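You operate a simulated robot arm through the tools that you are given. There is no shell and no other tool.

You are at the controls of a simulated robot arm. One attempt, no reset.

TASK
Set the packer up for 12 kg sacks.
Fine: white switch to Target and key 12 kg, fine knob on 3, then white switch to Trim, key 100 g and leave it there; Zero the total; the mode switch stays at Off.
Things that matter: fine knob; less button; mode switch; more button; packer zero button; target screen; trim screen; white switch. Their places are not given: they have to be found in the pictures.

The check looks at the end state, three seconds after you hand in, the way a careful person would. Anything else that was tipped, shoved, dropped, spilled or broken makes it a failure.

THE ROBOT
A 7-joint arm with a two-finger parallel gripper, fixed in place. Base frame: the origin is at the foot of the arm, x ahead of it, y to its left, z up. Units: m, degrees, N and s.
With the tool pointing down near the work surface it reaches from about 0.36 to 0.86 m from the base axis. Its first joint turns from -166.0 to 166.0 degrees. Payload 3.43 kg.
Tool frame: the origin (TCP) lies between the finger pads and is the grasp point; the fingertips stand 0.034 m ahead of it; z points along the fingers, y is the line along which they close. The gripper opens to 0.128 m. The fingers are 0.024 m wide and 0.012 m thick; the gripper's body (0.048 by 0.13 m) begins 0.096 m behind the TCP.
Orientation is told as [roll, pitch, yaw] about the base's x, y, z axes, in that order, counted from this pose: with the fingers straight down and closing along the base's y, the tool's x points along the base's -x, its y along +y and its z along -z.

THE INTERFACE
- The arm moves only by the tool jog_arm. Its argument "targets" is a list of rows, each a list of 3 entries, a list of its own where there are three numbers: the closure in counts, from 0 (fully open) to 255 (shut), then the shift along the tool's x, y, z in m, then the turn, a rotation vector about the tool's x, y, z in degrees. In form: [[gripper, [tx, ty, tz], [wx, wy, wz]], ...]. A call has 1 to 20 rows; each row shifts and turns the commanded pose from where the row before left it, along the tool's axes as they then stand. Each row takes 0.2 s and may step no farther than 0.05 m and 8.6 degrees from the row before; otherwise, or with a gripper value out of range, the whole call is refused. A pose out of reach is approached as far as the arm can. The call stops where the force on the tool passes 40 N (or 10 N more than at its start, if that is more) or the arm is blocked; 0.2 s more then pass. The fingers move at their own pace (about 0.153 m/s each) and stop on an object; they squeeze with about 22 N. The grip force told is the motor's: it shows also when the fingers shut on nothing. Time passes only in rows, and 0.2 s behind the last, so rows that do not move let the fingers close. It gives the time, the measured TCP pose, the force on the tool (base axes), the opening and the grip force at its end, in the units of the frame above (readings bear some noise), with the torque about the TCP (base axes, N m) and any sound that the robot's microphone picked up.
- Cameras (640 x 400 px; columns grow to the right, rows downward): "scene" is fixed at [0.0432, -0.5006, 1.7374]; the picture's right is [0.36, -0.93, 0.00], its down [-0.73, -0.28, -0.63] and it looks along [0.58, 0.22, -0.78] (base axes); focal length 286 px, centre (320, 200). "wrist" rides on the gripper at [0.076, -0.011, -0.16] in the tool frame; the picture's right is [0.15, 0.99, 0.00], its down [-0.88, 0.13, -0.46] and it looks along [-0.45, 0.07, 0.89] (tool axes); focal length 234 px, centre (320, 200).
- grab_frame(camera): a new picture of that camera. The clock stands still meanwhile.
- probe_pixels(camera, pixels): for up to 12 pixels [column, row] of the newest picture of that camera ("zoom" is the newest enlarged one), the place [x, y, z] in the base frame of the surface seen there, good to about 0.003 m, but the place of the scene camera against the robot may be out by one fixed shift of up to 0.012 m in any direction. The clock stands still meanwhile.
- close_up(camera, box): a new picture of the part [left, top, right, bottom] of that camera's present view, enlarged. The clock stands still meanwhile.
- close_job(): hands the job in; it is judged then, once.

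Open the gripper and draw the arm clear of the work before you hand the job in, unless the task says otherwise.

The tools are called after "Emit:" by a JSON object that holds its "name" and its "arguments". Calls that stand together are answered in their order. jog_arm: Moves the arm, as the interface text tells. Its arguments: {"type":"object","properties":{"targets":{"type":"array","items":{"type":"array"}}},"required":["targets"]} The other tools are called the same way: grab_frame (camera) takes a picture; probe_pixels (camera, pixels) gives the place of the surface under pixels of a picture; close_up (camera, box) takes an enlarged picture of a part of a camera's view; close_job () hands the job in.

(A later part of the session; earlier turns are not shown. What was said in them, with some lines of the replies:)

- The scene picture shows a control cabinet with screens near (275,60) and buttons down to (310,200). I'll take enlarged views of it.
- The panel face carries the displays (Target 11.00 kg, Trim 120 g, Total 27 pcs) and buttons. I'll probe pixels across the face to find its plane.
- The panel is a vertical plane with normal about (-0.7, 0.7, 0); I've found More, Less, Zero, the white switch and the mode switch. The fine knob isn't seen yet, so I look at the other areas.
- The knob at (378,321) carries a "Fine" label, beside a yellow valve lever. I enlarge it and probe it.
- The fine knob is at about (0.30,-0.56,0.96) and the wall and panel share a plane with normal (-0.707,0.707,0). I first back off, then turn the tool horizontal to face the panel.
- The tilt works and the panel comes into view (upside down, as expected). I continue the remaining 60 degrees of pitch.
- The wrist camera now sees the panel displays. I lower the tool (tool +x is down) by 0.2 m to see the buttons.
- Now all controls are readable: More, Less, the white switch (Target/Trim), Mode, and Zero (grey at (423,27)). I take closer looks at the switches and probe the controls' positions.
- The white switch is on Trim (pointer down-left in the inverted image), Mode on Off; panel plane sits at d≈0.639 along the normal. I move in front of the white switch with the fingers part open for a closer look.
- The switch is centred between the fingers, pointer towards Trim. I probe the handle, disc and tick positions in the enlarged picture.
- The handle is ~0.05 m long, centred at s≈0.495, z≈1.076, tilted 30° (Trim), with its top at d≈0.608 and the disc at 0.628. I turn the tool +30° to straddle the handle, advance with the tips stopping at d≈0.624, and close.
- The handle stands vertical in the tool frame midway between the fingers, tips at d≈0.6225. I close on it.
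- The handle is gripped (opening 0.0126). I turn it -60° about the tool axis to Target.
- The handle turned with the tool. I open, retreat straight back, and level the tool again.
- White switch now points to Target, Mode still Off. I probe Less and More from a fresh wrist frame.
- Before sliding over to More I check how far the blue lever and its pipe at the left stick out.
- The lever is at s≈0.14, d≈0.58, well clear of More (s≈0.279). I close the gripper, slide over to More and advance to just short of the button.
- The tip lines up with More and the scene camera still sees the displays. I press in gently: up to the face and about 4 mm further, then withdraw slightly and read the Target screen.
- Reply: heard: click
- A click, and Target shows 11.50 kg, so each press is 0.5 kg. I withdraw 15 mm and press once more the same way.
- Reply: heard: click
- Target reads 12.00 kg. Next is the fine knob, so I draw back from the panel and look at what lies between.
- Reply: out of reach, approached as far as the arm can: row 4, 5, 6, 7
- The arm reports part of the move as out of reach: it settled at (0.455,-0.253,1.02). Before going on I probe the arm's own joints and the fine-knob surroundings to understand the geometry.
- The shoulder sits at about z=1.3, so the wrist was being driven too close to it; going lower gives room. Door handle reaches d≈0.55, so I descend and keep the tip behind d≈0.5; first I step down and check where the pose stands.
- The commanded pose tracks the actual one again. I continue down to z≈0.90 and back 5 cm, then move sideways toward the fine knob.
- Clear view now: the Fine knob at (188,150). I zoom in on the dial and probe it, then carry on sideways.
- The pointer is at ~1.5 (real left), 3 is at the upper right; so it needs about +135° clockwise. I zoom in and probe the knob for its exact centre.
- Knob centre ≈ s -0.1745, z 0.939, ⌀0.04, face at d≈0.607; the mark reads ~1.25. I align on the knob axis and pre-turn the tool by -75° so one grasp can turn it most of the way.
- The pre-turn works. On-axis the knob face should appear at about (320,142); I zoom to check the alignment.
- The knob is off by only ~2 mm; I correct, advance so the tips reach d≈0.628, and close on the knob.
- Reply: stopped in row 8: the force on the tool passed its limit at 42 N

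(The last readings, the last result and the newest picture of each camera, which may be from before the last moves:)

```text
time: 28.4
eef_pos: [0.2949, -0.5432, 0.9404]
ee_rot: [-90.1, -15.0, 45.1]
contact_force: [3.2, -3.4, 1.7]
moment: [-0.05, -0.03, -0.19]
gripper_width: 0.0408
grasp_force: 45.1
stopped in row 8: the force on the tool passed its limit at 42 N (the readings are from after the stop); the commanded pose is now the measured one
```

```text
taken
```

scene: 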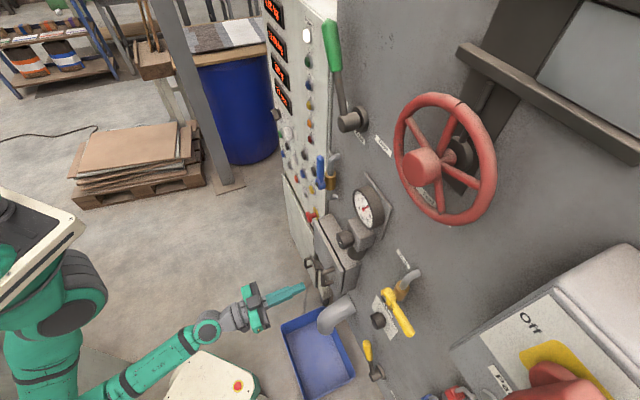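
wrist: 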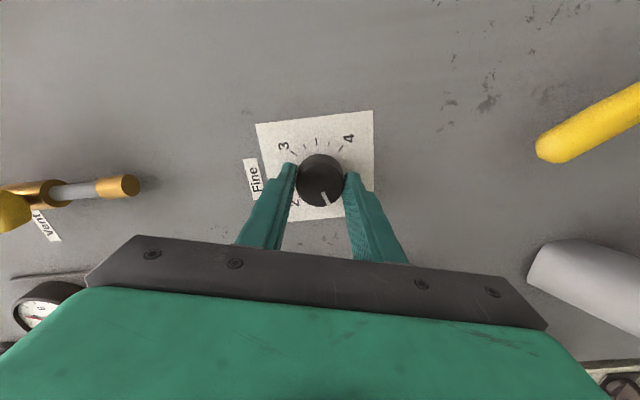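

The knob is gripped (0.0408 m) and forces are back to a few N. I turn +150° in 7.5° steps.

Emit:
{"name": "jog_arm", "arguments": {"targets": [[255, [0, 0, 0], [0, 0, 7.5]], [255, [0, 0, 0], [0, 0, 7.5]], [255, [0, 0, 0], [0, 0, 7.5]], [255, [0, 0, 0], [0, 0, 7.5]], [255, [0, 0, 0], [0, 0, 7.5]], [255, [0, 0, 0], [0, 0, 7.5]], [255, [0, 0, 0], [0, 0, 7.5]], [255, [0, 0, 0], [0, 0, 7.5]], [255, [0, 0, 0], [0, 0, 7.5]], [255, [0, 0, 0], [0, 0, 7.5]], [255, [0, 0, 0], [0, 0, 7.5]], [255, [0, 0, 0], [0, 0, 7.5]], [255, [0, 0, 0], [0, 0, 7.5]], [255, [0, 0, 0], [0, 0, 7.5]], [255, [0, 0, 0], [0, 0, 7.5]], [255, [0, 0, 0], [0, 0, 7.5]], [255, [0, 0, 0], [0, 0, 7.5]], [255, [0, 0, 0], [0, 0, 7.5]], [255, [0, 0, 0], [0, 0, 7.5]], [255, [0, 0, 0], [0, 0, 0]]]}}

Emit:
{"name": "grab_frame", "arguments": {"camera": "wrist"}}

Emit:
{"name": "close_up", "arguments": {"camera": "wrist", "box": [240, 80, 400, 240]}}

```text
time: 32.3
eef_pos: [0.2964, -0.5436, 0.9399]
ee_rot: [90.1, -27.6, -134.8]
contact_force: [-7.4, 12.9, 0.7]
moment: [0.09, 0.09, 0.19]
gripper_width: 0.0411
grasp_force: 44.8
stopped in row 19: the force on the tool passed its limit at 43 N (the readings are from after the stop); the commanded pose is now the measured one
```

```text
taken
```

wrist: 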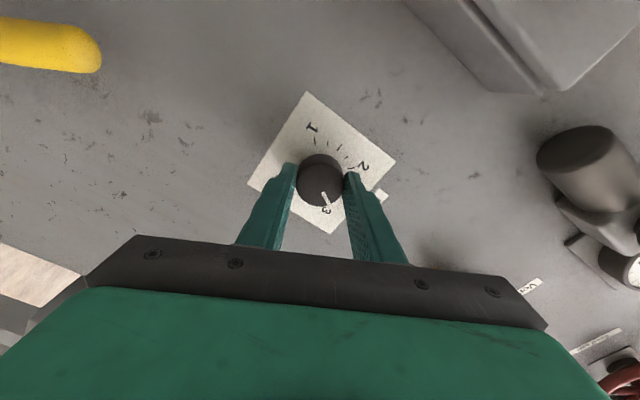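

```text
2.50 times, centred on (320, 160) of wrist
```

zoom: 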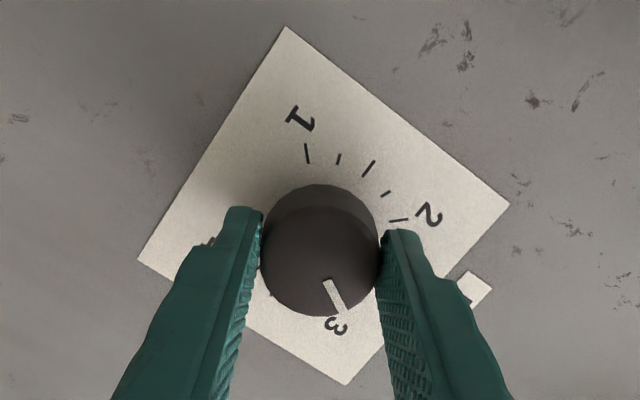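

The knob followed without slipping to 137° when the force limit tripped. The mark (340,313 in the zoom) still needs about 10-11° more to reach 3, so I turn on slightly.

Emit:
{"name": "jog_arm", "arguments": {"targets": [[255, [0, 0, 0], [0, 0, 3.5]], [255, [0, 0, 0], [0, 0, 3.5]], [255, [0, 0, 0], [0, 0, 3.5]], [255, [0, 0, 0], [0, 0, 0]]]}}

Emit:
{"name": "close_up", "arguments": {"camera": "wrist", "box": [240, 80, 400, 240]}}

```text
time: 33.3
eef_pos: [0.2963, -0.5425, 0.9402]
ee_rot: [90.1, -17.1, -134.8]
contact_force: [-10.5, 20.3, 1.3]
moment: [-0.04, -0.11, 0.33]
gripper_width: 0.041
grasp_force: 44.9
```

```text
2.50 times, centred on (320, 160) of wrist
```

zoom: 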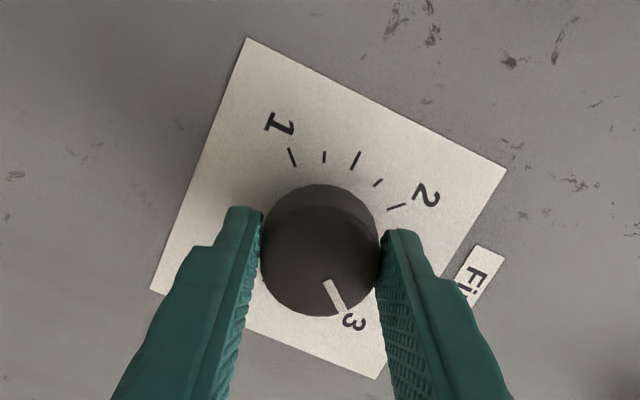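

The mark now lines up with the "3". I open, back off and check the reading.

Emit:
{"name": "jog_arm", "arguments": {"targets": [[110, [0, 0, 0], [0, 0, 0]], [110, [0, 0, 0], [0, 0, 0]], [110, [0, 0, -0.04], [0, 0, 0]], [110, [0, 0, -0.04], [0, 0, 0]], [110, [0, 0, -0.04], [0, 0, 0]], [110, [0, 0, -0.025], [0, 0, 0]], [110, [0, 0, 0], [0, 0, -7.3]], [110, [0, 0, 0], [0, 0, -7.3]], [110, [0, 0, 0], [0, 0, -7.3]], [110, [0, 0, 0], [0, 0, -7.3]], [110, [0, 0, 0], [0, 0, -7.3]], [110, [0, 0, 0], [0, 0, -7.3]], [110, [0, 0, 0], [0, 0, -7.3]], [110, [0, 0, 0], [0, 0, -7.3]], [110, [0, 0, 0], [0, 0, -7.3]], [110, [0, 0, 0], [0, 0, -7.2]], [110, [0, 0, 0], [0, 0, 0]]]}}

Emit:
{"name": "close_up", "arguments": {"camera": "wrist", "box": [270, 85, 370, 185]}}

```text
time: 36.9
eef_pos: [0.1925, -0.4417, 0.9397]
ee_rot: [-117.7, -89.9, 72.8]
contact_force: [1.0, -0.5, 0.2]
moment: [0.0, -0.01, 0.03]
gripper_width: 0.0725
grasp_force: 0.1
```

```text
4.00 times, centred on (320, 135) of wrist
```

zoom: 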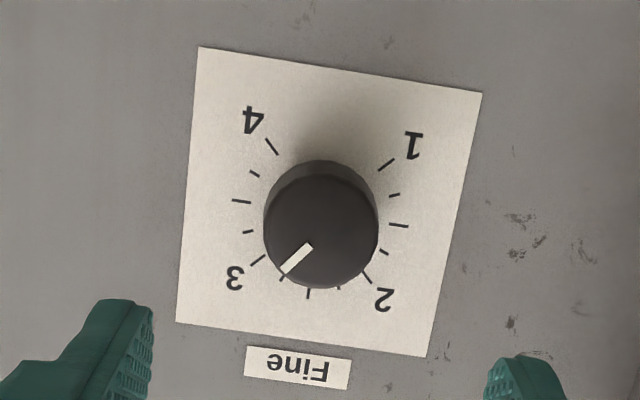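

The mark is close to but a bit short of 3. I zoom tighter to measure the remaining angle.

Emit:
{"name": "close_up", "arguments": {"camera": "wrist", "box": [300, 115, 350, 165]}}

Emit:
{"name": "close_up", "arguments": {"camera": "scene", "box": [360, 295, 400, 345]}}

```text
8.00 times, centred on (325, 140) of wrist
```

zoom: 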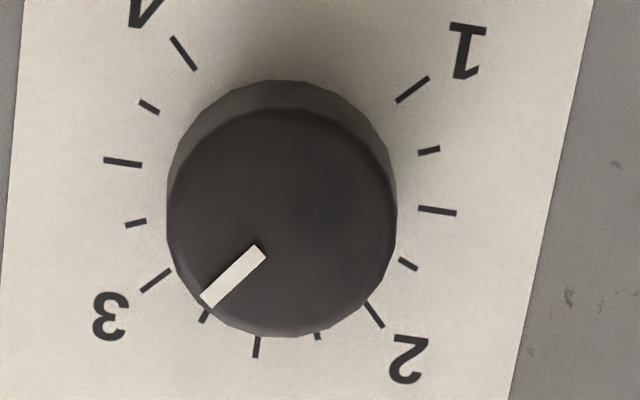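

```text
8.00 times, centred on (380, 320) of scene
```

zoom: 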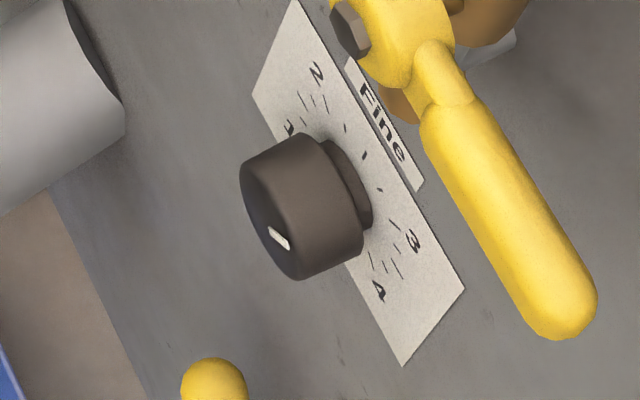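

The mark reads about 2.91: direction 46.7° against 54.5° for the 3 tick, so it needs +8° more. I regrip with the tool level and turn it by that amount.

Emit:
{"name": "jog_arm", "arguments": {"targets": [[110, [0, 0.001, 0.04], [0, 0, 0]], [110, [0, 0, 0.04], [0, 0, 0]], [110, [0, 0, 0.04], [0, 0, 0]], [110, [0, 0, 0.021], [0, 0, 0]], [110, [0, 0, 0], [0, 0, 0]], [150, [0, 0, 0], [0, 0, 0]], [170, [0, 0, 0], [0, 0, 0]], [255, [0, 0, 0], [0, 0, 0]], [255, [0, 0, 0], [0, 0, 0]]]}}

Emit:
{"name": "close_up", "arguments": {"camera": "wrist", "box": [260, 100, 380, 220]}}

```text
time: 38.9
eef_pos: [0.2922, -0.5406, 0.939]
ee_rot: [-129.9, -89.9, 84.9]
contact_force: [-1.0, -8.8, 0.4]
moment: [0.01, -0.01, -0.33]
gripper_width: 0.0403
grasp_force: 44.9
```

```text
3.33 times, centred on (320, 160) of wrist
```

zoom: 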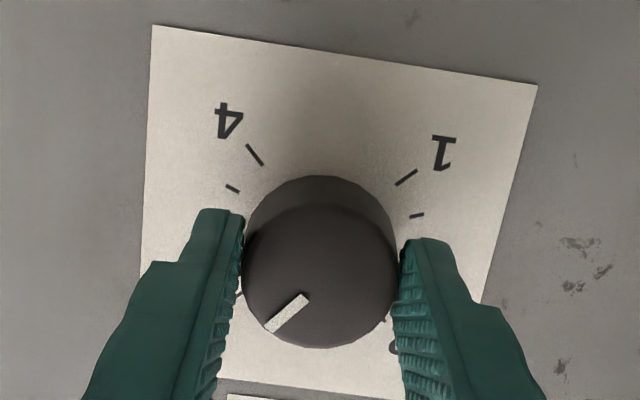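

Gripped at 0.0403 m with low force. I turn +8° and release, backing off to check.

Emit:
{"name": "jog_arm", "arguments": {"targets": [[255, [0, 0, 0], [0, 0, 4]], [255, [0, 0, 0], [0, 0, 4]], [255, [0, 0, 0], [0, 0, 0]], [255, [0, 0, 0], [0, 0, 0]], [110, [0, 0, 0], [0, 0, 0]], [110, [0, 0, 0], [0, 0, 0]], [110, [0, 0, -0.04], [0, 0, 0]], [110, [0, 0, -0.04], [0, 0, 0]], [110, [0, 0, -0.04], [0, 0, 0]], [110, [0, 0, -0.025], [0, 0, -4]], [110, [0, 0, 0], [0, 0, -4]], [110, [0, 0, 0], [0, 0, 0]]]}}

Emit:
{"name": "close_up", "arguments": {"camera": "wrist", "box": [300, 115, 350, 165]}}

```text
time: 41.5
eef_pos: [0.1921, -0.4387, 0.9392]
ee_rot: [-129.8, -89.9, 84.9]
contact_force: [-0.3, 0.2, -0.4]
moment: [-0.01, 0.03, -0.01]
gripper_width: 0.073
grasp_force: 0.1
```

```text
8.00 times, centred on (325, 140) of wrist
```

zoom: 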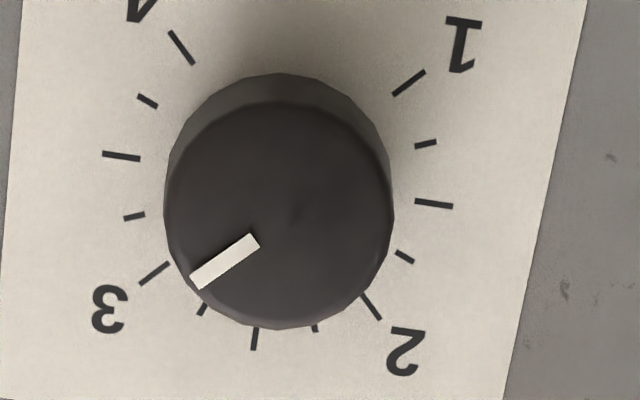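

The mark (−60,41) is now parallel to the 3 tick (−29,20): the fine knob is on 3. I return by the low path toward the panel, then rise in front of the white switch.

Emit:
{"name": "jog_arm", "arguments": {"targets": [[130, [0.04, 0, 0], [0, 0, 0]], [130, [0, 0.045, 0], [0, 0, 0]], [130, [0, 0.045, 0], [0, 0, 0]], [130, [0, 0.045, 0], [0, 0, 0]], [130, [0, 0.045, 0], [0, 0, 0]], [130, [0, 0.045, 0], [0, 0, 0]], [130, [0, 0.045, 0], [0, 0, 0]], [130, [0, 0.045, 0], [0, 0, 0]], [130, [0, 0.045, 0], [0, 0, 0]], [130, [0, 0.045, 0], [0, 0, 0]], [130, [0, 0.045, 0], [0, 0, 0]], [130, [0, 0.045, 0], [0, 0, 0]], [130, [-0.03, 0.035, 0], [0, 0, 0]], [130, [-0.035, 0.03, 0], [0, 0, 0]], [130, [-0.035, 0.03, 0], [0, 0, 0]], [130, [-0.035, 0.03, 0], [0, 0, 0]], [130, [-0.035, 0.03, 0], [0, 0, 0]], [130, [0, 0.015, 0.04], [0, 0, 0]], [130, [0, 0, 0], [0, 0, 0]]]}}

Emit:
{"name": "grab_frame", "arguments": {"camera": "wrist"}}

```text
time: 45.5
eef_pos: [0.6872, 0.0066, 1.0663]
ee_rot: [-135.2, -89.8, 90.2]
contact_force: [-0.8, -0.1, 0.1]
moment: [0.03, 0.01, -0.01]
gripper_width: 0.0626
grasp_force: 0.0
```

```text
taken
```

wrist: 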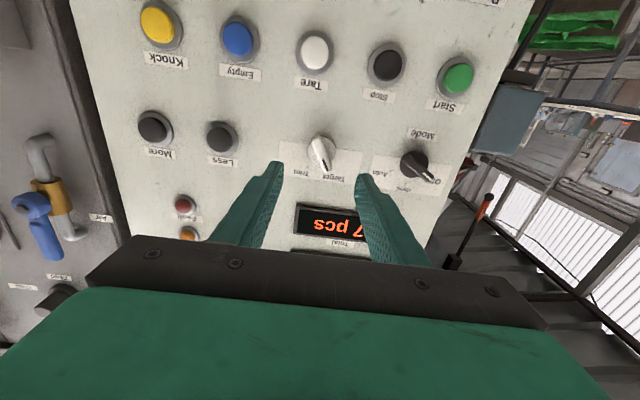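

Back before the switch, which is still on Target. I align, turn the tool -30°, advance 0.107 and grip the handle.

Emit:
{"name": "jog_arm", "arguments": {"targets": [[130, [-0.009, 0.004, 0], [0, 0, 0]], [130, [0, 0, 0], [0, 0, -7.5]], [130, [0, 0, 0], [0, 0, -7.5]], [130, [0, 0, 0], [0, 0, -7.5]], [130, [0, 0, 0], [0, 0, -7.5]], [130, [0, 0, 0.04], [0, 0, 0]], [130, [0, 0, 0.04], [0, 0, 0]], [130, [0, 0, 0.026], [0, 0, 0]], [130, [0, 0, 0], [0, 0, 0]]]}}

Emit:
{"name": "close_up", "arguments": {"camera": "wrist", "box": [220, 100, 420, 225]}}

```text
time: 47.5
eef_pos: [0.7669, -0.0662, 1.0744]
ee_rot: [-90.2, -59.8, 45.3]
contact_force: [-0.9, 0.2, -1.4]
moment: [0.03, -0.02, 0.02]
gripper_width: 0.0628
grasp_force: 0.0
```

```text
3.20 times, centred on (320, 162) of wrist
```

zoom: 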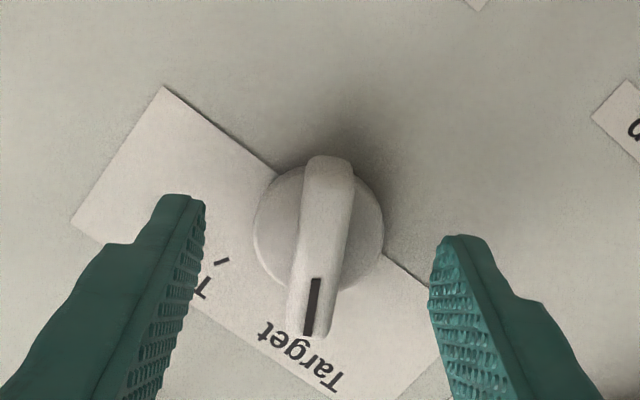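

The handle stands between the fingers. I close, turn +60° to Trim, then open and back off.

Emit:
{"name": "jog_arm", "arguments": {"targets": [[200, [0, 0, 0], [0, 0, 0]], [255, [0, 0, 0], [0, 0, 0]], [255, [0, 0, 0], [0, 0, 0]], [255, [0, 0, 0], [0, 0, 7.5]], [255, [0, 0, 0], [0, 0, 7.5]], [255, [0, 0, 0], [0, 0, 7.5]], [255, [0, 0, 0], [0, 0, 7.5]], [255, [0, 0, 0], [0, 0, 7.5]], [255, [0, 0, 0], [0, 0, 7.5]], [255, [0, 0, 0], [0, 0, 7.5]], [255, [0, 0, 0], [0, 0, 7.5]], [255, [0, 0, 0], [0, 0, 0]]]}}

Emit:
{"name": "close_up", "arguments": {"camera": "wrist", "box": [220, 100, 420, 225]}}

```text
time: 50.1
eef_pos: [0.767, -0.0671, 1.0753]
ee_rot: [89.9, -60.0, -135.0]
contact_force: [-19.2, -3.4, -20.5]
moment: [1.04, 1.04, 0.06]
gripper_width: 0.013
grasp_force: 45.3
```

```text
3.20 times, centred on (320, 162) of wrist
```

zoom: 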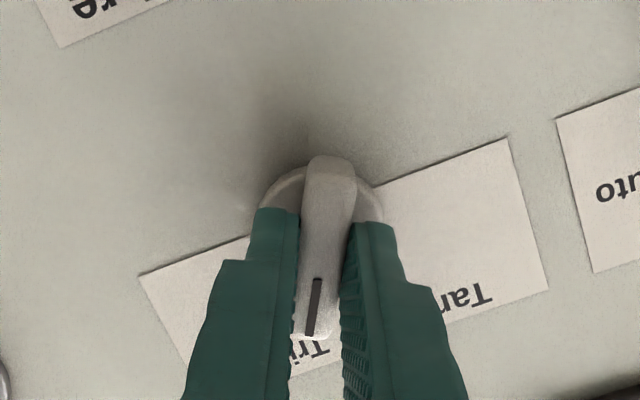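

It is turned to Trim. I release, back off, level the tool and check the switch.

Emit:
{"name": "jog_arm", "arguments": {"targets": [[130, [0, 0, 0], [0, 0, 0]], [130, [0, 0, 0], [0, 0, 0]], [130, [0, 0, -0.04], [0, 0, 0]], [130, [0, 0, -0.04], [0, 0, 0]], [130, [0, 0, -0.02], [0, 0, -7.5]], [130, [0, 0, 0], [0, 0, -7.5]], [130, [0, 0, 0], [0, 0, -7.5]], [130, [0, 0, 0], [0, 0, -7.5]], [130, [0, 0, 0], [0, 0, 0]]]}}

Emit:
{"name": "grab_frame", "arguments": {"camera": "wrist"}}

Emit:
{"name": "close_up", "arguments": {"camera": "wrist", "box": [220, 80, 460, 230]}}

Emit:
{"name": "close_up", "arguments": {"camera": "scene", "box": [260, 20, 320, 125]}}

```text
time: 52.1
eef_pos: [0.6969, 0.0048, 1.0771]
ee_rot: [-119.5, -89.9, 74.5]
contact_force: [0.0, 0.1, 1.4]
moment: [-0.03, 0.03, 0.02]
gripper_width: 0.0628
grasp_force: 0.0
```

```text
taken
```

wrist: 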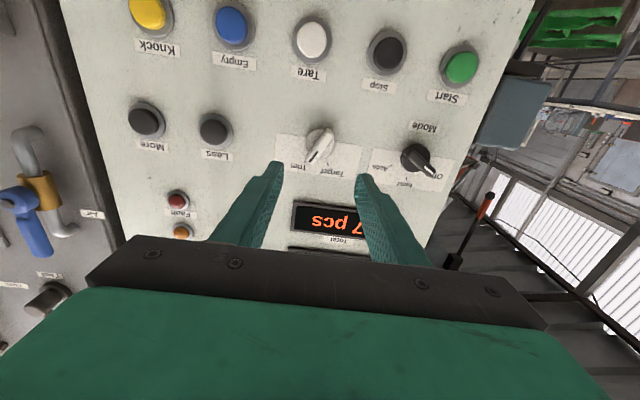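

```text
2.67 times, centred on (340, 155) of wrist
```

zoom: 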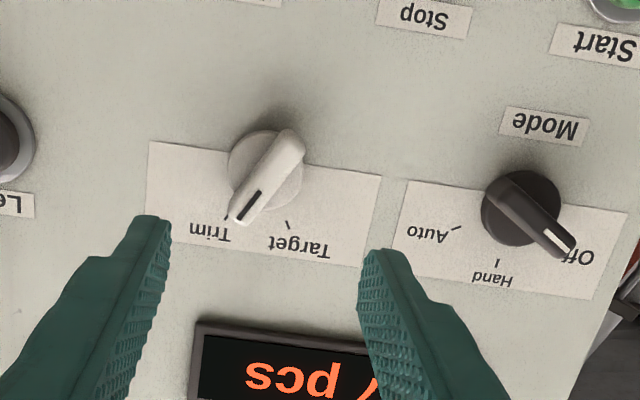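

```text
3.81 times, centred on (290, 72) of scene
```

zoom: 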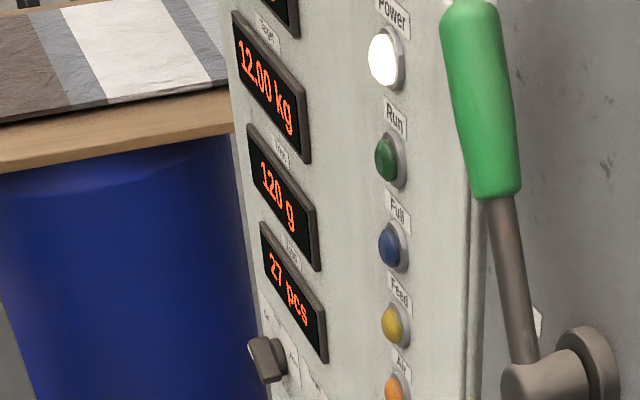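

The switch is on Trim, screens read 12.00 kg / 120 g / 27 pcs. I close the gripper and move in front of Less (s≈0.361, z≈1.077).

Emit:
{"name": "jog_arm", "arguments": {"targets": [[255, [0, -0.045, 0], [0, 0, 0]], [255, [0, -0.045, 0], [0, 0, 0]], [255, [0, -0.045, 0], [0, 0, 0]], [255, [0, 0, 0.04], [0, 0, 0]], [255, [0, 0, 0.034], [0, 0, 0]], [255, [0, 0, 0], [0, 0, 0]]]}}

Emit:
{"name": "grab_frame", "arguments": {"camera": "wrist"}}

```text
time: 53.5
eef_pos: [0.6562, -0.1434, 1.0761]
ee_rot: [-131.9, -90.0, 87.0]
contact_force: [0.2, -0.2, 0.5]
moment: [-0.01, -0.01, -0.02]
gripper_width: 0.0
grasp_force: 22.1
```

```text
taken
```

wrist: 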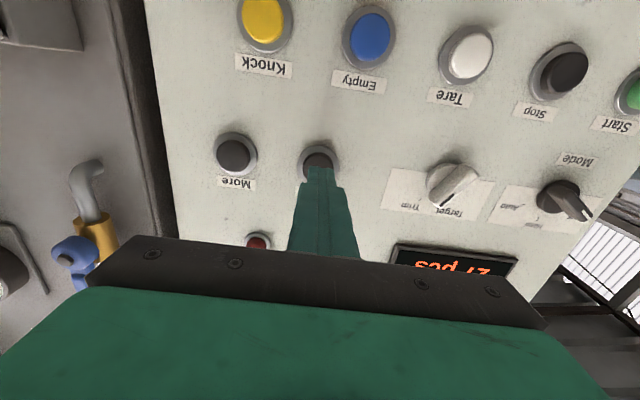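

Aligned on Less, with the tip at d≈0.599. I press once (30 mm forward) and withdraw.

Emit:
{"name": "jog_arm", "arguments": {"targets": [[255, [0, 0, 0.015], [0, 0, 0]], [255, [0, 0, 0.01], [0, 0, 0]], [255, [0, 0, 0.003], [0, 0, 0]], [255, [0, 0, 0.003], [0, 0, 0]], [255, [0, 0, -0.015], [0, 0, 0]], [255, [0, 0, 0], [0, 0, 0]]]}}

Emit:
{"name": "close_up", "arguments": {"camera": "scene", "box": [260, 20, 320, 125]}}

```text
time: 54.9
eef_pos: [0.6648, -0.1545, 1.0787]
ee_rot: [-140.1, -89.9, 95.1]
contact_force: [-1.2, 0.0, 0.4]
moment: [0.0, 0.01, -0.01]
gripper_width: 0.0
grasp_force: 21.7
```

```text
3.81 times, centred on (290, 72) of scene
```

zoom: 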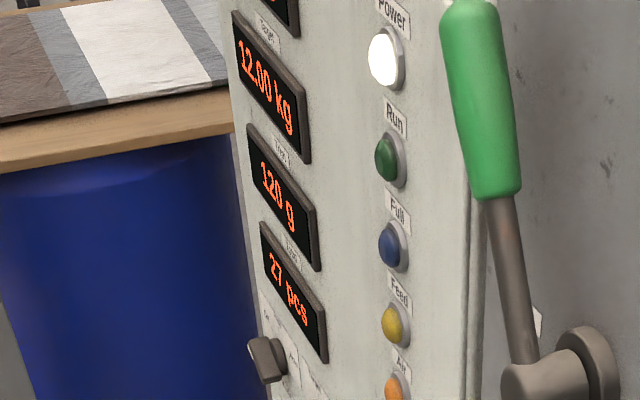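

No click and Trim is still 120 g. I press a little deeper, in small steps.

Emit:
{"name": "jog_arm", "arguments": {"targets": [[255, [0, 0, 0.012], [0, 0, 0]], [255, [0, 0, 0.003], [0, 0, 0]], [255, [0, 0, 0.002], [0, 0, 0]]]}}

Emit:
{"name": "close_up", "arguments": {"camera": "scene", "box": [260, 20, 320, 125]}}

```text
time: 55.7
eef_pos: [0.6771, -0.1661, 1.078]
ee_rot: [-145.4, -89.9, 100.5]
contact_force: [-1.0, 1.1, 1.6]
moment: [-0.01, -0.05, 0.02]
gripper_width: 0.0
grasp_force: 21.9
heard: click
```

```text
3.81 times, centred on (290, 72) of scene
```

zoom: 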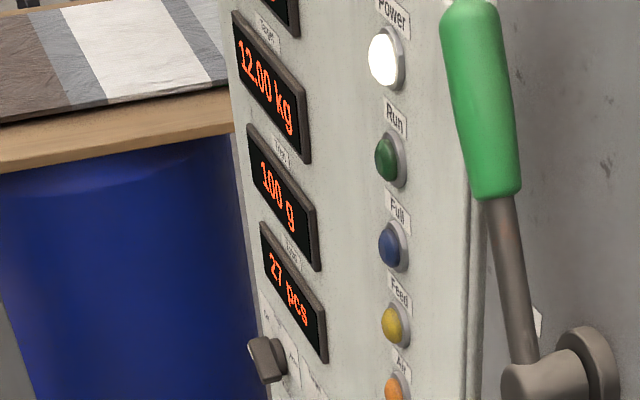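

Trim reads 100 g. I withdraw 10 cm and move across and down to in front of the grey Zero button (s≈0.551, z≈0.855).

Emit:
{"name": "jog_arm", "arguments": {"targets": [[255, [0, 0, -0.04], [0, 0, 0]], [255, [0, 0, -0.04], [0, 0, 0]], [255, [0, 0, -0.02], [0, 0, 0]], [255, [0.035, 0.03, 0], [0, 0, 0]], [255, [0.035, 0.03, 0], [0, 0, 0]], [255, [0.035, 0.03, 0], [0, 0, 0]], [255, [0.035, 0.03, 0], [0, 0, 0]], [255, [0.035, 0.03, 0], [0, 0, 0]], [255, [0.035, 0.03, 0], [0, 0, 0]], [255, [0.013, 0.01, 0], [0, 0, 0]], [255, [0, 0, 0], [0, 0, 0]]]}}

Emit:
{"name": "grab_frame", "arguments": {"camera": "wrist"}}

Emit:
{"name": "close_up", "arguments": {"camera": "scene", "box": [260, 20, 320, 125]}}

```text
time: 58.1
eef_pos: [0.7375, 0.0412, 0.8538]
ee_rot: [-131.1, -89.8, 86.3]
contact_force: [-0.1, -0.2, -0.7]
moment: [0.0, 0.05, 0.0]
gripper_width: 0.0
grasp_force: 22.2
```

```text
taken
```

wrist: 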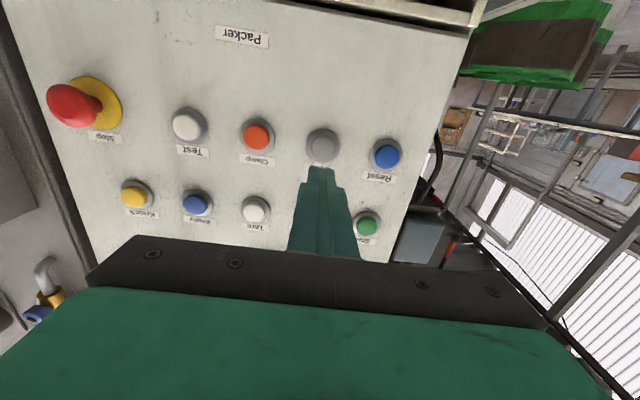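

```text
3.81 times, centred on (290, 72) of scene
```

zoom: 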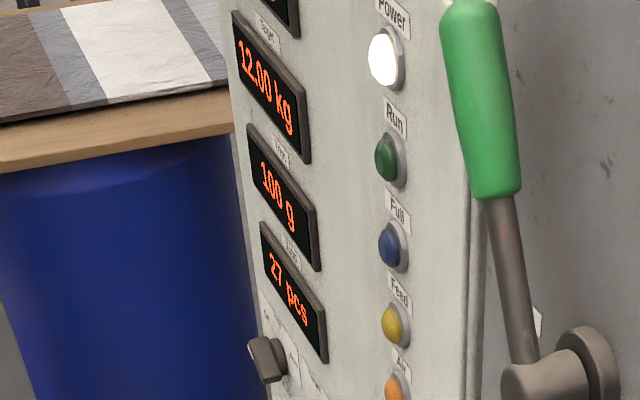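

The tip lines up with Zero at (323,145), needing ~3 mm to the right. I advance to just before the button and press in small steps until it clicks.

Emit:
{"name": "jog_arm", "arguments": {"targets": [[255, [0, 0.003, 0.04], [0, 0, 0]], [255, [0, 0, 0.04], [0, 0, 0]], [255, [0, 0, 0.018], [0, 0, 0]], [255, [0, 0, 0.003], [0, 0, 0]], [255, [0, 0, 0.003], [0, 0, 0]], [255, [0, 0, 0.002], [0, 0, 0]]]}}

Emit:
{"name": "close_up", "arguments": {"camera": "scene", "box": [260, 20, 320, 125]}}

```text
time: 59.5
eef_pos: [0.8164, -0.0328, 0.8545]
ee_rot: [-149.6, -89.8, 104.7]
contact_force: [-19.4, 11.3, 5.6]
moment: [-0.14, -0.08, -0.21]
gripper_width: 0.0
grasp_force: 21.7
heard: click
```

```text
3.81 times, centred on (290, 72) of scene
```

zoom: 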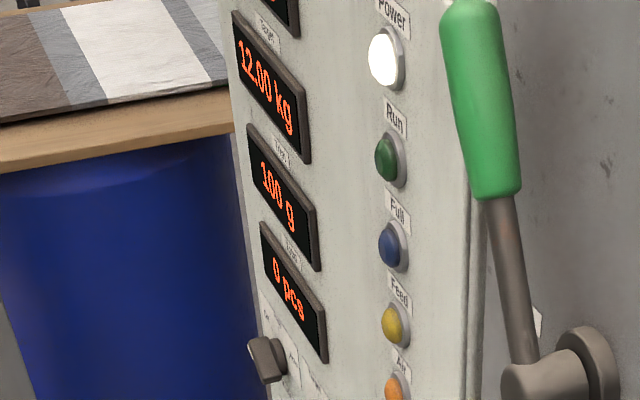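

Clicked: Total reads 0 pcs, Target 12.00 kg, Trim 100 g. I withdraw well clear, rise and open the gripper, then check everything.

Emit:
{"name": "jog_arm", "arguments": {"targets": [[255, [0, 0, -0.04], [0, 0, 0]], [255, [0, 0, -0.045], [0, 0, 0]], [255, [0, 0, -0.045], [0, 0, 0]], [255, [0, 0, -0.045], [0, 0, 0]], [0, [-0.03, -0.025, -0.03], [0, 0, 0]], [0, [-0.03, -0.025, -0.03], [0, 0, 0]], [0, [-0.03, 0, -0.03], [0, 0, 0]], [0, [-0.03, 0, 0], [0, 0, 0]], [0, [-0.03, 0, 0], [0, 0, 0]], [0, [0, 0, 0], [0, 0, 0]]]}}

Emit:
{"name": "grab_frame", "arguments": {"camera": "wrist"}}

Emit:
{"name": "grab_frame", "arguments": {"camera": "scene"}}

Emit:
{"name": "close_up", "arguments": {"camera": "scene", "box": [260, 20, 320, 125]}}

Emit:
{"name": "close_up", "arguments": {"camera": "scene", "box": [360, 285, 424, 345]}}

Emit:
{"name": "close_up", "arguments": {"camera": "wrist", "box": [230, 60, 470, 210]}}

```text
time: 61.7
eef_pos: [0.594, 0.1157, 1.0039]
ee_rot: [-136.7, -90.0, 91.7]
contact_force: [0.9, 0.1, 0.0]
moment: [0.0, -0.02, -0.01]
gripper_width: 0.1279
grasp_force: 0.1
```

```text
taken
```

wrist: 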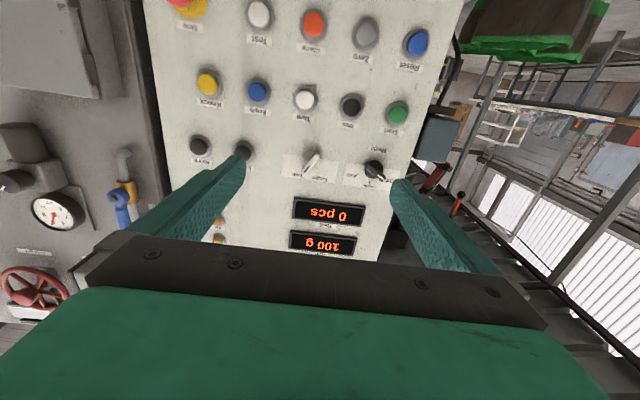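

```text
taken
```

scene: 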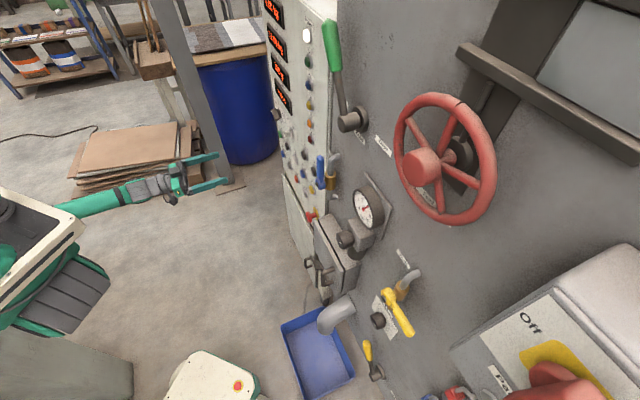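

```text
3.81 times, centred on (290, 72) of scene
```

zoom: 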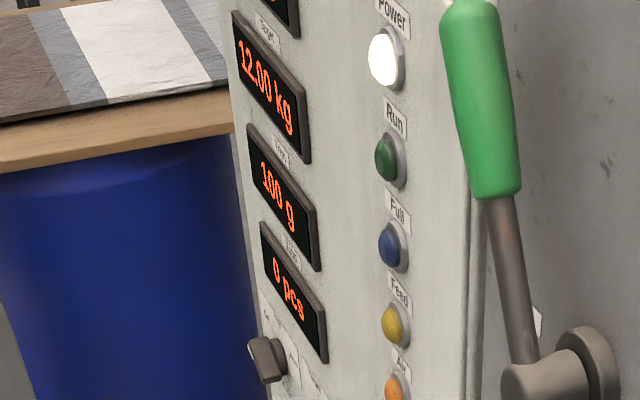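

```text
6.67 times, centred on (392, 315) of scene
```

zoom: 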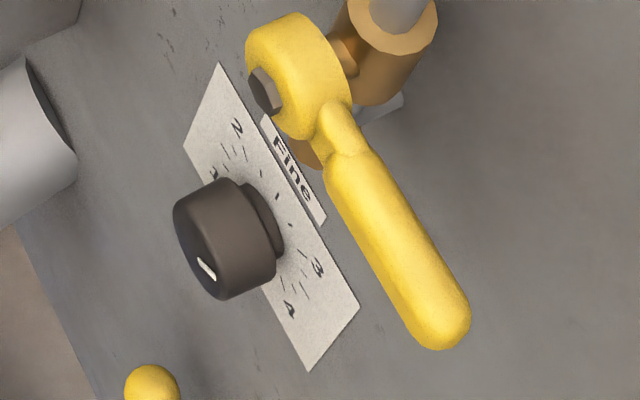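

```text
2.67 times, centred on (350, 135) of wrist
```

zoom: 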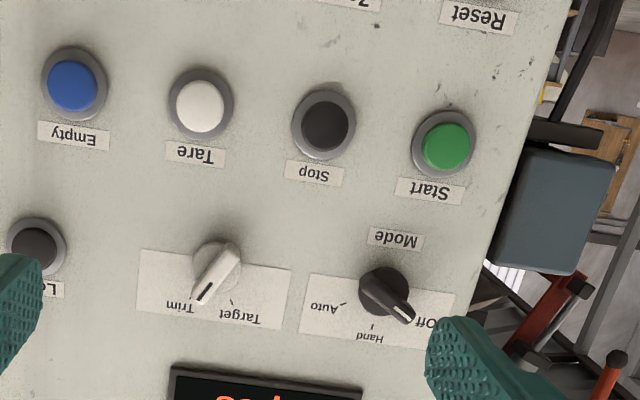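

All checks read right: Target 12.00 kg, Trim 100 g, Total 0 pcs, white switch on Trim, Mode at Off, fine knob on 3, gripper open and clear. I hand in.

Emit:
{"name": "close_job", "arguments": {}}

```text
The job is handed in.
```

The packer is set up for 12 kg sacks and the job is handed in; I don't have the check's verdict. In the last pictures before handing in:

- **Target screen:** it read 12.00 kg, up from 11.00 kg after two presses of More.
- **Fine knob:** it was on 3. The first turn stopped just short, so I gripped it again, turned it about 8° more, and the mark then lined up with the 3 tick.
- **Trim screen:** it read 100 g, down from 120 g. The first press of Less didn't register, so I pressed again deeper and it clicked once.
- **White switch:** it was left on Trim.
- **Total:** it read 0 pcs, down from 27, after pressing the packer's Zero button.
- **Mode switch:** it stayed at Off throughout.

The arm's force limit tripped twice, both times at the fine knob: once while closing on it and once during the first turn. I saw nothing else moved or damaged. The gripper is open and the arm is clear of the panel.
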